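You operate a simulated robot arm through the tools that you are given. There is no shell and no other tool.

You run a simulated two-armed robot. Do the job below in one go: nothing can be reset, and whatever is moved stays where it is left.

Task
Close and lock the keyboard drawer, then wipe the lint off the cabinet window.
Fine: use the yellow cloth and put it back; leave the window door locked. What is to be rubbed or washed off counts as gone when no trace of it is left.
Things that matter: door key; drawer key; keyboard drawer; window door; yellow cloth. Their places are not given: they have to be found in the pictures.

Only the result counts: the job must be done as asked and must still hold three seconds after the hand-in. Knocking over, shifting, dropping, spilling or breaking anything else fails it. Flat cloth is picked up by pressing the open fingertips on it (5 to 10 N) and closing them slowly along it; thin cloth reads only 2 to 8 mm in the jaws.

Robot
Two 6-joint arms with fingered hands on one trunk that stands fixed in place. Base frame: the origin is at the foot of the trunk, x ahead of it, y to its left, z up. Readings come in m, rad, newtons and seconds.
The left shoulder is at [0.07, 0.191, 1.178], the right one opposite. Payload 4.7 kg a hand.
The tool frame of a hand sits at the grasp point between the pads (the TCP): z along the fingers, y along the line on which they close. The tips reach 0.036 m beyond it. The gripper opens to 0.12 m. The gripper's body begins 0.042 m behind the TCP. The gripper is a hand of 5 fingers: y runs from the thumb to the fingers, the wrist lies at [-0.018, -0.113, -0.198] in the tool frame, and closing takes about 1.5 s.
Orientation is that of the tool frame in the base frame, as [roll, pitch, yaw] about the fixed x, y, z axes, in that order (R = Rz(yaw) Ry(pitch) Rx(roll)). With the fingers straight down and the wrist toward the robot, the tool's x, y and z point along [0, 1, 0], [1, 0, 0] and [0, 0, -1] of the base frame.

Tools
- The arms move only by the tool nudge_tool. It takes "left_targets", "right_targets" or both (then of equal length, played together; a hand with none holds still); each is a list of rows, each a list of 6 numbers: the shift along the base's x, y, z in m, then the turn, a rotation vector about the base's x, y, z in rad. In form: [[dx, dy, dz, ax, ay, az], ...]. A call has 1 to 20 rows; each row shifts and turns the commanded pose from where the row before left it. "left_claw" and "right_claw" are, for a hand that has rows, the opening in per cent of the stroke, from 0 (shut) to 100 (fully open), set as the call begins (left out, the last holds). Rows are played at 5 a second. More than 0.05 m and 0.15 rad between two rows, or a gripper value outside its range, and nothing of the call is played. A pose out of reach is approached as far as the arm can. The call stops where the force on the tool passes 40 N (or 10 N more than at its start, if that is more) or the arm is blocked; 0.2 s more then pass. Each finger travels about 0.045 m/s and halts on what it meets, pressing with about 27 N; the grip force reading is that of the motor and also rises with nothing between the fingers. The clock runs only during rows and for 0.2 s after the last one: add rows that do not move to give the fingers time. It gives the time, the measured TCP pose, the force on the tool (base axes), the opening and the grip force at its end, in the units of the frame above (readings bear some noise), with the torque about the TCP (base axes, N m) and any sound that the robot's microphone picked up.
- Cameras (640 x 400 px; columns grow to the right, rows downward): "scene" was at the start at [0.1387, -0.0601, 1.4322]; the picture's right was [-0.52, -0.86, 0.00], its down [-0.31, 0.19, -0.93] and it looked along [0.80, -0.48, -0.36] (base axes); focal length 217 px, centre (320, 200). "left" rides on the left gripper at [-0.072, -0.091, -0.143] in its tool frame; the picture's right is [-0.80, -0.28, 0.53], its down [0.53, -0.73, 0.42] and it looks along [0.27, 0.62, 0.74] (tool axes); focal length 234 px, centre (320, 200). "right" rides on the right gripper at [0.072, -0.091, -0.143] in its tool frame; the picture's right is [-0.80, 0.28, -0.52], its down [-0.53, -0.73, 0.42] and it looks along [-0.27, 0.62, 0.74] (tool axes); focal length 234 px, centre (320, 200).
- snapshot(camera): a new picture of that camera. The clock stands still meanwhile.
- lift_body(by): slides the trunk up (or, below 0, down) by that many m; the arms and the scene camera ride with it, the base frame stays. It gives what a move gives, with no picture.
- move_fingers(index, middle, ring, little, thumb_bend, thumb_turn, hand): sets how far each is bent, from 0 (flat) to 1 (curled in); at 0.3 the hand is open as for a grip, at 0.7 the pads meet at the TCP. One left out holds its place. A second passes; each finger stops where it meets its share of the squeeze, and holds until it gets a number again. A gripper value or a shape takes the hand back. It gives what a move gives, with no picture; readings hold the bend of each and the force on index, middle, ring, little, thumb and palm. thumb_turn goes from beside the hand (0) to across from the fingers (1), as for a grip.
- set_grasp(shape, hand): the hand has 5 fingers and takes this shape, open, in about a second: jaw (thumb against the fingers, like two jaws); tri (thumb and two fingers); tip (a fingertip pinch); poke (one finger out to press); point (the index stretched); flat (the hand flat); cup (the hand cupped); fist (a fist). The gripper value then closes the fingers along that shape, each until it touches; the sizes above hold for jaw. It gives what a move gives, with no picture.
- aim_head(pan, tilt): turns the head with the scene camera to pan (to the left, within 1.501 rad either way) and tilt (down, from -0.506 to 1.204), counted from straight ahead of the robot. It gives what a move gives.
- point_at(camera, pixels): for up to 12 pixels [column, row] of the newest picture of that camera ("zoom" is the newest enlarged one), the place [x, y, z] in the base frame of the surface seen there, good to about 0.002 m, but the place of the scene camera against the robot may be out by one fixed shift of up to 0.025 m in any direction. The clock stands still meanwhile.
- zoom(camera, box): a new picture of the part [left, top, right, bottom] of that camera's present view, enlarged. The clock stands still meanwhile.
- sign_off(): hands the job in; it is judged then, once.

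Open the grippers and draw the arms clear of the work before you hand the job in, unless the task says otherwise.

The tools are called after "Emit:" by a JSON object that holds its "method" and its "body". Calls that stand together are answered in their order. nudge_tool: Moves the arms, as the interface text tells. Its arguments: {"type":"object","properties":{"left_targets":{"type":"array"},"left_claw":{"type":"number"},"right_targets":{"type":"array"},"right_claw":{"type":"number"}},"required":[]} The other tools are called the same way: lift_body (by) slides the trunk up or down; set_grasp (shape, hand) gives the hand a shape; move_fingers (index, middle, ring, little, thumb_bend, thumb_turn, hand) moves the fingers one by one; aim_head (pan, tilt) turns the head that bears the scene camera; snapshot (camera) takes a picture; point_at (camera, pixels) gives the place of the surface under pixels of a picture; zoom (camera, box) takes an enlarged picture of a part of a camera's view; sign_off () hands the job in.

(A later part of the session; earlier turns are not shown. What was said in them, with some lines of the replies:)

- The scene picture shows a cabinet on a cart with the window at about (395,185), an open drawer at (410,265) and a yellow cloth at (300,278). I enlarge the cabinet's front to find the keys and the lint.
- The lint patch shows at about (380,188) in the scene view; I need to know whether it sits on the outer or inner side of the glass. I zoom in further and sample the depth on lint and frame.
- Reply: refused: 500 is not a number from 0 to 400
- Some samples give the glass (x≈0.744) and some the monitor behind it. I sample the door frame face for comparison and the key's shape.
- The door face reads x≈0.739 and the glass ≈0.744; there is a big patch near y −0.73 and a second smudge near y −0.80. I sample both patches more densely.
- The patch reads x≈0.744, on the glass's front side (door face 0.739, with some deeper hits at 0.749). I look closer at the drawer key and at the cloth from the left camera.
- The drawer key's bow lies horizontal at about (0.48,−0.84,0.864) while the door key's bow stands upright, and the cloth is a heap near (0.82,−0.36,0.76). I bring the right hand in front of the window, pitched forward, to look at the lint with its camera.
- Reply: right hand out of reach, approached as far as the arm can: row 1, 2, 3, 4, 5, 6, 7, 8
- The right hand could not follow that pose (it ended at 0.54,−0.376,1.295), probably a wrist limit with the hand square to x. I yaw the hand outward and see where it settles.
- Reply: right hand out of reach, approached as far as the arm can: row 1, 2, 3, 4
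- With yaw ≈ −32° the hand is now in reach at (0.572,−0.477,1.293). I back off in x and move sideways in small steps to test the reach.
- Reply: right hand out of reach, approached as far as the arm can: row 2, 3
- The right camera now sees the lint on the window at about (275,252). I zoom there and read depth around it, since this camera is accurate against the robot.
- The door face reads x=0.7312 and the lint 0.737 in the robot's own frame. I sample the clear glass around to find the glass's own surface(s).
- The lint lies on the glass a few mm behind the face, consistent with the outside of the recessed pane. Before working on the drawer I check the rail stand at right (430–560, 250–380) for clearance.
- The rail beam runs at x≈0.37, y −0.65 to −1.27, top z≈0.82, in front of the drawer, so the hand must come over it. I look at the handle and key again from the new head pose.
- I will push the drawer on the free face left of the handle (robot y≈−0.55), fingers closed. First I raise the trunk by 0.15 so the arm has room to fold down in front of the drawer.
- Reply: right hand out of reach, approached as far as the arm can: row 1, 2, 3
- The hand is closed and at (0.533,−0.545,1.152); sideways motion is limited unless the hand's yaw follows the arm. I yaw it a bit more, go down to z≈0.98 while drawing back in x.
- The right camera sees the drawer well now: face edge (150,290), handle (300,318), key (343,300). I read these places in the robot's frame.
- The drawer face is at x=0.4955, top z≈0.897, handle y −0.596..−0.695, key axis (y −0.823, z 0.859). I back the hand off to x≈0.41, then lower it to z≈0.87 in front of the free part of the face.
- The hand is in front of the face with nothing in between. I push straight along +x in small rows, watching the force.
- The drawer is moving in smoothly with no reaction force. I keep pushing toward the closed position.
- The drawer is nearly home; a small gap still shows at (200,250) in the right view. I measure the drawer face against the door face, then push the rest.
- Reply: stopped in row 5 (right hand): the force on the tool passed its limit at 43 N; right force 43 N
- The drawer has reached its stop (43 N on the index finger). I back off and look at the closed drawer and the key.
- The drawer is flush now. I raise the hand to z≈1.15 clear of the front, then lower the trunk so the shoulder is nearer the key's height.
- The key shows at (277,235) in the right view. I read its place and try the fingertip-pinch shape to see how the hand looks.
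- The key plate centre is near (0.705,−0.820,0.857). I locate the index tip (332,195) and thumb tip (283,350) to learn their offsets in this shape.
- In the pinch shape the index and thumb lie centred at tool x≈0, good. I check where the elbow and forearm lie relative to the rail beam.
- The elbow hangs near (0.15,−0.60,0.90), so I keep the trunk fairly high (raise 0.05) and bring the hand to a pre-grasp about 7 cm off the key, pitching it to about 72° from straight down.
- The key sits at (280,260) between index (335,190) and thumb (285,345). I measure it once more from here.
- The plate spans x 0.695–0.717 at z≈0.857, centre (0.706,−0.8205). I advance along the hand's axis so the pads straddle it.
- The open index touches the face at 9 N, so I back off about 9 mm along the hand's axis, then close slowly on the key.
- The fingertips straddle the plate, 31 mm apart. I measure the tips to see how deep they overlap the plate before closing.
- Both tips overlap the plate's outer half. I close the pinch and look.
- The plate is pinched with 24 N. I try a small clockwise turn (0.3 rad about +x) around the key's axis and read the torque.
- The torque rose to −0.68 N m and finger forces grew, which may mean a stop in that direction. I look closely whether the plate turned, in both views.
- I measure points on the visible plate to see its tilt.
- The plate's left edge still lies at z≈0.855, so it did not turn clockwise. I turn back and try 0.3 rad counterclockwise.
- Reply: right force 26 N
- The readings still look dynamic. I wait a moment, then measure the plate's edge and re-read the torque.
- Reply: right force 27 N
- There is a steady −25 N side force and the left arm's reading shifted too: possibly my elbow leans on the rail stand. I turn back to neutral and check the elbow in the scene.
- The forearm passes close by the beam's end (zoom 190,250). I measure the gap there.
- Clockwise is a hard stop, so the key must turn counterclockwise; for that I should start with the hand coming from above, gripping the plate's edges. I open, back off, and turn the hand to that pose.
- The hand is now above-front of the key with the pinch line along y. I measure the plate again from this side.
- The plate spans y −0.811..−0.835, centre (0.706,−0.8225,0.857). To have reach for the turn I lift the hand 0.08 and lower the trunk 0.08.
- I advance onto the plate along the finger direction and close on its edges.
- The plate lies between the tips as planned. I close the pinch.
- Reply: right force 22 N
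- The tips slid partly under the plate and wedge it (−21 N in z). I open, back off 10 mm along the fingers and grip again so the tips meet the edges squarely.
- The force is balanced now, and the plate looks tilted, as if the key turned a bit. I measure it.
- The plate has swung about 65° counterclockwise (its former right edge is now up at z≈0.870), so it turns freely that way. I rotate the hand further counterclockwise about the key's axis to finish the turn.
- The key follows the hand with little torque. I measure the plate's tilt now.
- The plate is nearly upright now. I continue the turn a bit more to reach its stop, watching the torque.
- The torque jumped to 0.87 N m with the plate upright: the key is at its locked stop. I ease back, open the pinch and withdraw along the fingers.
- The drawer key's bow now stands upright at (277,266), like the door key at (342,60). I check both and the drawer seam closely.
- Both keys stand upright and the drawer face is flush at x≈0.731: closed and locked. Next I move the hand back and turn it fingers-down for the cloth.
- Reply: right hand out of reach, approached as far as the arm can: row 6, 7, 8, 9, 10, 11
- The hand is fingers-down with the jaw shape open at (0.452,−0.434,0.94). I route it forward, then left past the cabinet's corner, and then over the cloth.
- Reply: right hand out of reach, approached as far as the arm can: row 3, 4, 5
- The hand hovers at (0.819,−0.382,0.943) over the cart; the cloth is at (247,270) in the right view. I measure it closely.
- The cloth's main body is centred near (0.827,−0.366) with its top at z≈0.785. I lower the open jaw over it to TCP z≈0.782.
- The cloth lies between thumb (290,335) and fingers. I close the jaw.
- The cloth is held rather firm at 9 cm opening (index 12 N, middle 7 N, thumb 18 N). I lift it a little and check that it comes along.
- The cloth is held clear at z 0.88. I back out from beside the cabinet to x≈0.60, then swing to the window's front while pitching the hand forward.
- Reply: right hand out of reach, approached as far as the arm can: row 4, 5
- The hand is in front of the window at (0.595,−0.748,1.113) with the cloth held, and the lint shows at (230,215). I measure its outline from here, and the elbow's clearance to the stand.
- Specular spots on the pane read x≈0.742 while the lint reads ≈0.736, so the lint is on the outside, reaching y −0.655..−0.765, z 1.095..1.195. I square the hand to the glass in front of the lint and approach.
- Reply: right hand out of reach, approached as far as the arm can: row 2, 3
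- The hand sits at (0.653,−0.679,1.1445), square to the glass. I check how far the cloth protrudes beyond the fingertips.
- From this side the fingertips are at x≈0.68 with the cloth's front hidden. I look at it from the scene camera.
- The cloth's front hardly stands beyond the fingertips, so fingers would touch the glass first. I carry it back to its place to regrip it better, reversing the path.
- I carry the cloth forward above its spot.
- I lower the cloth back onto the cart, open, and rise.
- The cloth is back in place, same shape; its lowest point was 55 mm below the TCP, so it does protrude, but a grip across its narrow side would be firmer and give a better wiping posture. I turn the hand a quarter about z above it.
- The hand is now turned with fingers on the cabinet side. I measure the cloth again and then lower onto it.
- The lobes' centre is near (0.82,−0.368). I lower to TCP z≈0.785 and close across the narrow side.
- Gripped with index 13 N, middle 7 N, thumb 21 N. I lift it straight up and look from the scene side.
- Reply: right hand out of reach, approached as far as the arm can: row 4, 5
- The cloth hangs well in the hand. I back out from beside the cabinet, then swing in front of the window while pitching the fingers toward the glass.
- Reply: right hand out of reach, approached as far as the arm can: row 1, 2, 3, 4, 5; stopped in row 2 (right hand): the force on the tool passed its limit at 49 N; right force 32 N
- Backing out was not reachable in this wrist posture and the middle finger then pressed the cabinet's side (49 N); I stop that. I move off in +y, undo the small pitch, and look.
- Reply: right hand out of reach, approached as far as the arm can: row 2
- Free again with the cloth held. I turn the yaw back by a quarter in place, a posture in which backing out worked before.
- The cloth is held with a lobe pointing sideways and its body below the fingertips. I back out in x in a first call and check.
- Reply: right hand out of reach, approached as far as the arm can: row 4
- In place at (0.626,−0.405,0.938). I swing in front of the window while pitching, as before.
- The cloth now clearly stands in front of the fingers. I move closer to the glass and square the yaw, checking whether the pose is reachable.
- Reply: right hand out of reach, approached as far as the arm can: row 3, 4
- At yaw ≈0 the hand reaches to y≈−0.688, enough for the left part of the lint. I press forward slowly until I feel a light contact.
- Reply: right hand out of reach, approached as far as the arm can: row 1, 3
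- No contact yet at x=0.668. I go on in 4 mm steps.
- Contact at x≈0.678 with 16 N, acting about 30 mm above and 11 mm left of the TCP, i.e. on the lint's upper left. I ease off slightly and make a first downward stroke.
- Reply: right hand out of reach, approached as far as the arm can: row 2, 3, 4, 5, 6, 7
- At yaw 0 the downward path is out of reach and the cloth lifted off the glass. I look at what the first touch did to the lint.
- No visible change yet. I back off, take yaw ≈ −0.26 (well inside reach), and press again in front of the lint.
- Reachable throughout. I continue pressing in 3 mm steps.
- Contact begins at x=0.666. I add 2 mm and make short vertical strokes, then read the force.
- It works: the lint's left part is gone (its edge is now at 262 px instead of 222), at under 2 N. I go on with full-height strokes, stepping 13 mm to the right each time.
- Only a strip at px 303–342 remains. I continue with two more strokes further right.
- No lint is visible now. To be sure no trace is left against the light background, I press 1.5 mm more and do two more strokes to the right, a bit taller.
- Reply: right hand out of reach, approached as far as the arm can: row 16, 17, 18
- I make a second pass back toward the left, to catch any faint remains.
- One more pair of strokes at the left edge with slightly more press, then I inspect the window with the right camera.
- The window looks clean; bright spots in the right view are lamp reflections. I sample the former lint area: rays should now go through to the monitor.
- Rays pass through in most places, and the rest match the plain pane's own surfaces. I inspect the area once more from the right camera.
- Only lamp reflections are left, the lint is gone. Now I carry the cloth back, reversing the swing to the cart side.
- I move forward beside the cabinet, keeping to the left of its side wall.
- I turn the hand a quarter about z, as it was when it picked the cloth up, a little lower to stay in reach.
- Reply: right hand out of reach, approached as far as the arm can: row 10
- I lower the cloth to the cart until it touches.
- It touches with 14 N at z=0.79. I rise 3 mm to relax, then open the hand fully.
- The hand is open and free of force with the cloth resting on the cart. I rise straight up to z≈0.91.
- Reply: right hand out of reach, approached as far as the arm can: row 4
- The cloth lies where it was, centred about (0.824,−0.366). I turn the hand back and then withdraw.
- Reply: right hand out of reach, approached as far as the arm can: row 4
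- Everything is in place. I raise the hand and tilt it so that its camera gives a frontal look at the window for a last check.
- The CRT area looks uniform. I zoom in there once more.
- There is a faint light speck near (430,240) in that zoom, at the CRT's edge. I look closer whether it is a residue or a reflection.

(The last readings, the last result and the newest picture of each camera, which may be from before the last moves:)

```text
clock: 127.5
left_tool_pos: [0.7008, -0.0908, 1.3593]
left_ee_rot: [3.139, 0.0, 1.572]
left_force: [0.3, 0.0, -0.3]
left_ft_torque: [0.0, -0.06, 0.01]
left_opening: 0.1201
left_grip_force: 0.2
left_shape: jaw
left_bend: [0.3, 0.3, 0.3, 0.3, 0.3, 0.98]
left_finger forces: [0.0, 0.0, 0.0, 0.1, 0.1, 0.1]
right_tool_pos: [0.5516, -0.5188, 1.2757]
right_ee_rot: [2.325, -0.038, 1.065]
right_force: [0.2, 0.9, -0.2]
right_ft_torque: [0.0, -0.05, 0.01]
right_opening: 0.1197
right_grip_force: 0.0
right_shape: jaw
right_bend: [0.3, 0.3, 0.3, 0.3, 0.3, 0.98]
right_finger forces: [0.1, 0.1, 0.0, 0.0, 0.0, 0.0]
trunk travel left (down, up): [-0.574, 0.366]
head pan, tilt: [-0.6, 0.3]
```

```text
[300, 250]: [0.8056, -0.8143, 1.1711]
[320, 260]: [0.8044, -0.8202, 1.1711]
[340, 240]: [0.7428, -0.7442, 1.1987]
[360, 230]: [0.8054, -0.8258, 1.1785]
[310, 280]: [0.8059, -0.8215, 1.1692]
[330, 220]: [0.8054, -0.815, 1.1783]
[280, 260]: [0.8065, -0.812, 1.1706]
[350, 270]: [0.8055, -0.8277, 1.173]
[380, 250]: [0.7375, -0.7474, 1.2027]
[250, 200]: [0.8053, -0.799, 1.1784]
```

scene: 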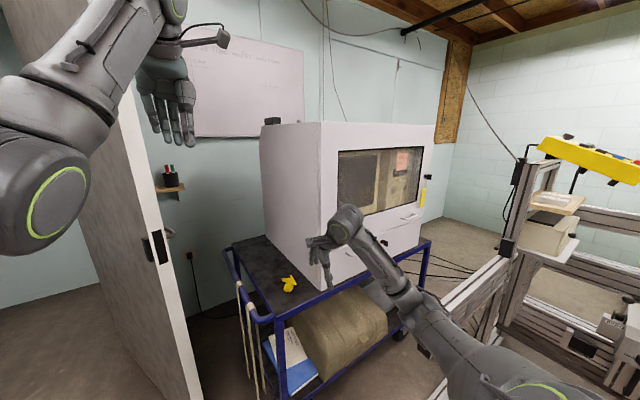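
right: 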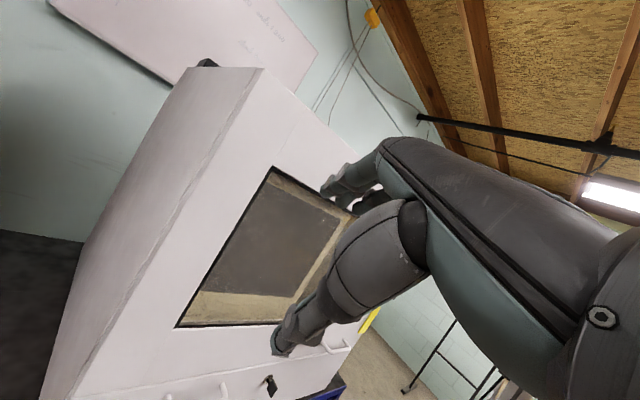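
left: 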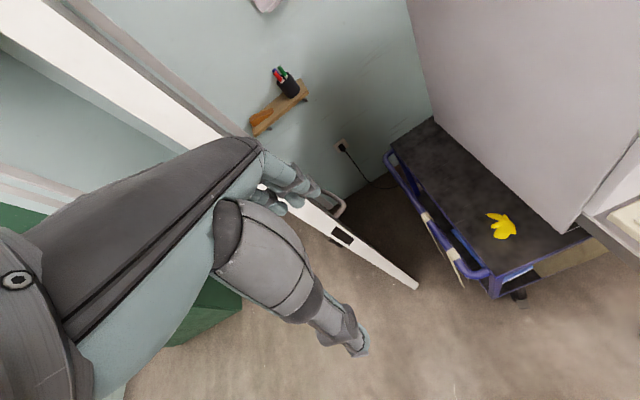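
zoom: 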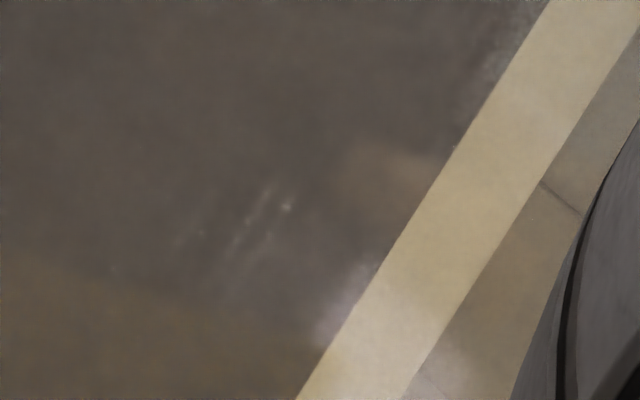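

The streaks are faint specular glints (not seen there from the scene camera). I draw the right arm back and take a last scene picture.

Emit:
{"method": "nudge_tool", "body": {"right_targets": [[-0.02, 0.01, 0.03, 0, 0.1, 0], [-0.02, 0.01, 0.03, 0, 0.1, 0], [-0.02, 0.02, 0.03, 0, 0.1, 0], [-0.02, 0.02, 0.03, 0, 0.1, 0], [-0.02, 0.02, 0.03, 0, 0.1, 0]]}}

Emit:
{"method": "snapshot", "body": {"camera": "scene"}}

Emit:
{"method": "zoom", "body": {"camera": "scene", "box": [330, 140, 430, 240]}}

Emit:
{"method": "snapshot", "body": {"camera": "right"}}

```text
clock: 128.7
left_tool_pos: [0.6989, -0.0912, 1.3613]
left_ee_rot: [3.139, 0.0, 1.572]
left_force: [-0.1, -0.1, 0.3]
left_ft_torque: [0.02, -0.04, 0.03]
left_opening: 0.1198
left_grip_force: 0.1
left_shape: jaw
left_bend: [0.3, 0.3, 0.3, 0.3, 0.3, 0.98]
left_finger forces: [0.0, 0.0, 0.0, 0.0, 0.0, 0.1]
right_tool_pos: [0.4018, -0.5505, 1.3375]
right_ee_rot: [2.766, 0.197, 1.104]
right_force: [-0.5, 0.1, -0.4]
right_ft_torque: [-0.03, -0.02, 0.0]
right_opening: 0.1198
right_grip_force: 0.0
right_shape: jaw
right_bend: [0.3, 0.3, 0.3, 0.3, 0.3, 0.98]
right_finger forces: [0.0, 0.0, 0.1, 0.0, 0.0, 0.1]
right hand out of reach, approached as far as the arm can: row 2, 3, 4, 5
trunk travel left (down, up): [-0.574, 0.366]
head pan, tilt: [-0.6, 0.3]
```

```text
taken
```

scene: 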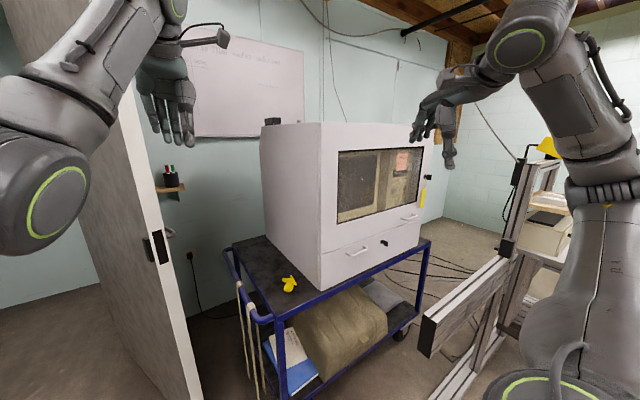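

```text
4.00 times, centred on (380, 190) of scene
```

zoom: 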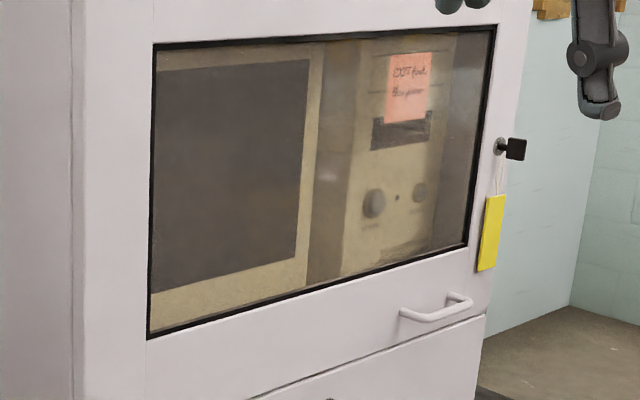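

```text
taken
```

right: 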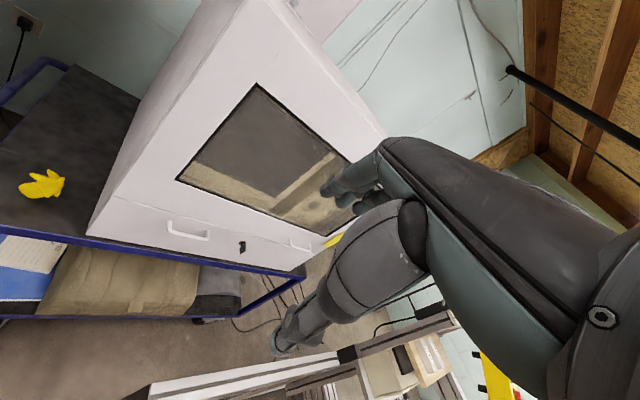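

The window is clear in the scene view. I zoom at high gain on the former lint area from both cameras before handing in.

Emit:
{"method": "zoom", "body": {"camera": "scene", "box": [366, 150, 414, 180]}}

Emit:
{"method": "zoom", "body": {"camera": "right", "box": [200, 90, 340, 230]}}

Emit:
{"method": "zoom", "body": {"camera": "right", "box": [220, 225, 270, 265]}}

```text
13.33 times, centred on (390, 165) of scene
```

zoom: 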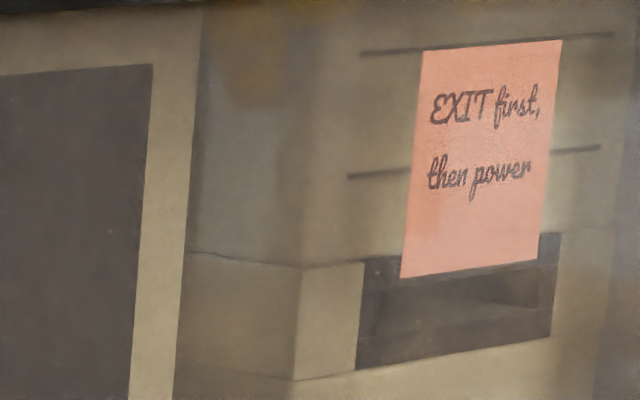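

```text
2.86 times, centred on (270, 160) of right
```

zoom: 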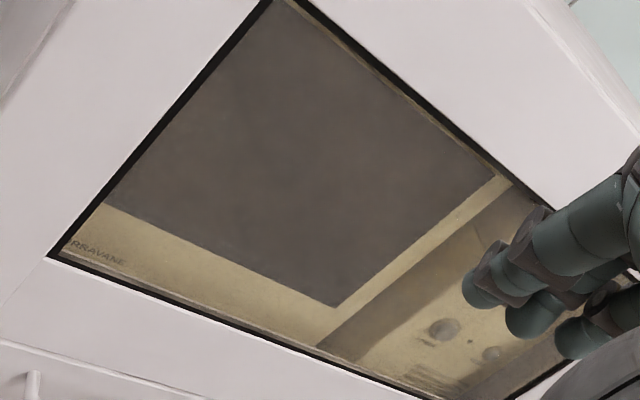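

```text
10.00 times, centred on (245, 245) of right
```

zoom: 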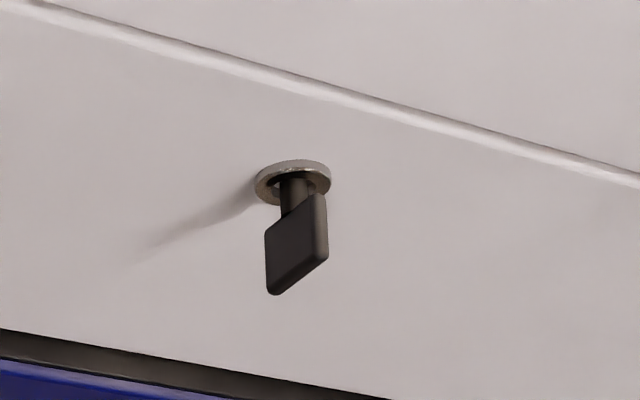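

The glass is clean from both viewpoints, the drawer is shut with its key upright, the door key is untouched, and the cloth is back on the cart. Both hands are open and clear, so I hand in.

Emit:
{"method": "sign_off", "body": {}}

```text
The job is handed in.
```

I closed and locked the keyboard drawer, wiped the lint off the cabinet window, and put the yellow cloth back where it lay. The job is handed in.

- **Drawer:** I pushed it in until it stopped, flush with the cabinet front. The key is turned a quarter counterclockwise to its stop, so its bow now stands upright like the door key's. I did not pull on the drawer to test the lock.
- **Window:** the lint was on the outside of the glass. After two passes with the cloth, no trace shows from either camera; the only bright spots left look like lamp reflections.
- **Window door:** I did not touch the door or its key. It was not opened, and I assumed it was locked from the start.
- **Cloth:** it is back on the cart, in the same spot and about the same orientation as before.

- **Contacts on the way:** the right hand once pressed the side of the cabinet with about 49 N. The right arm may also have leaned briefly on the rail stand. I saw no movement of either.
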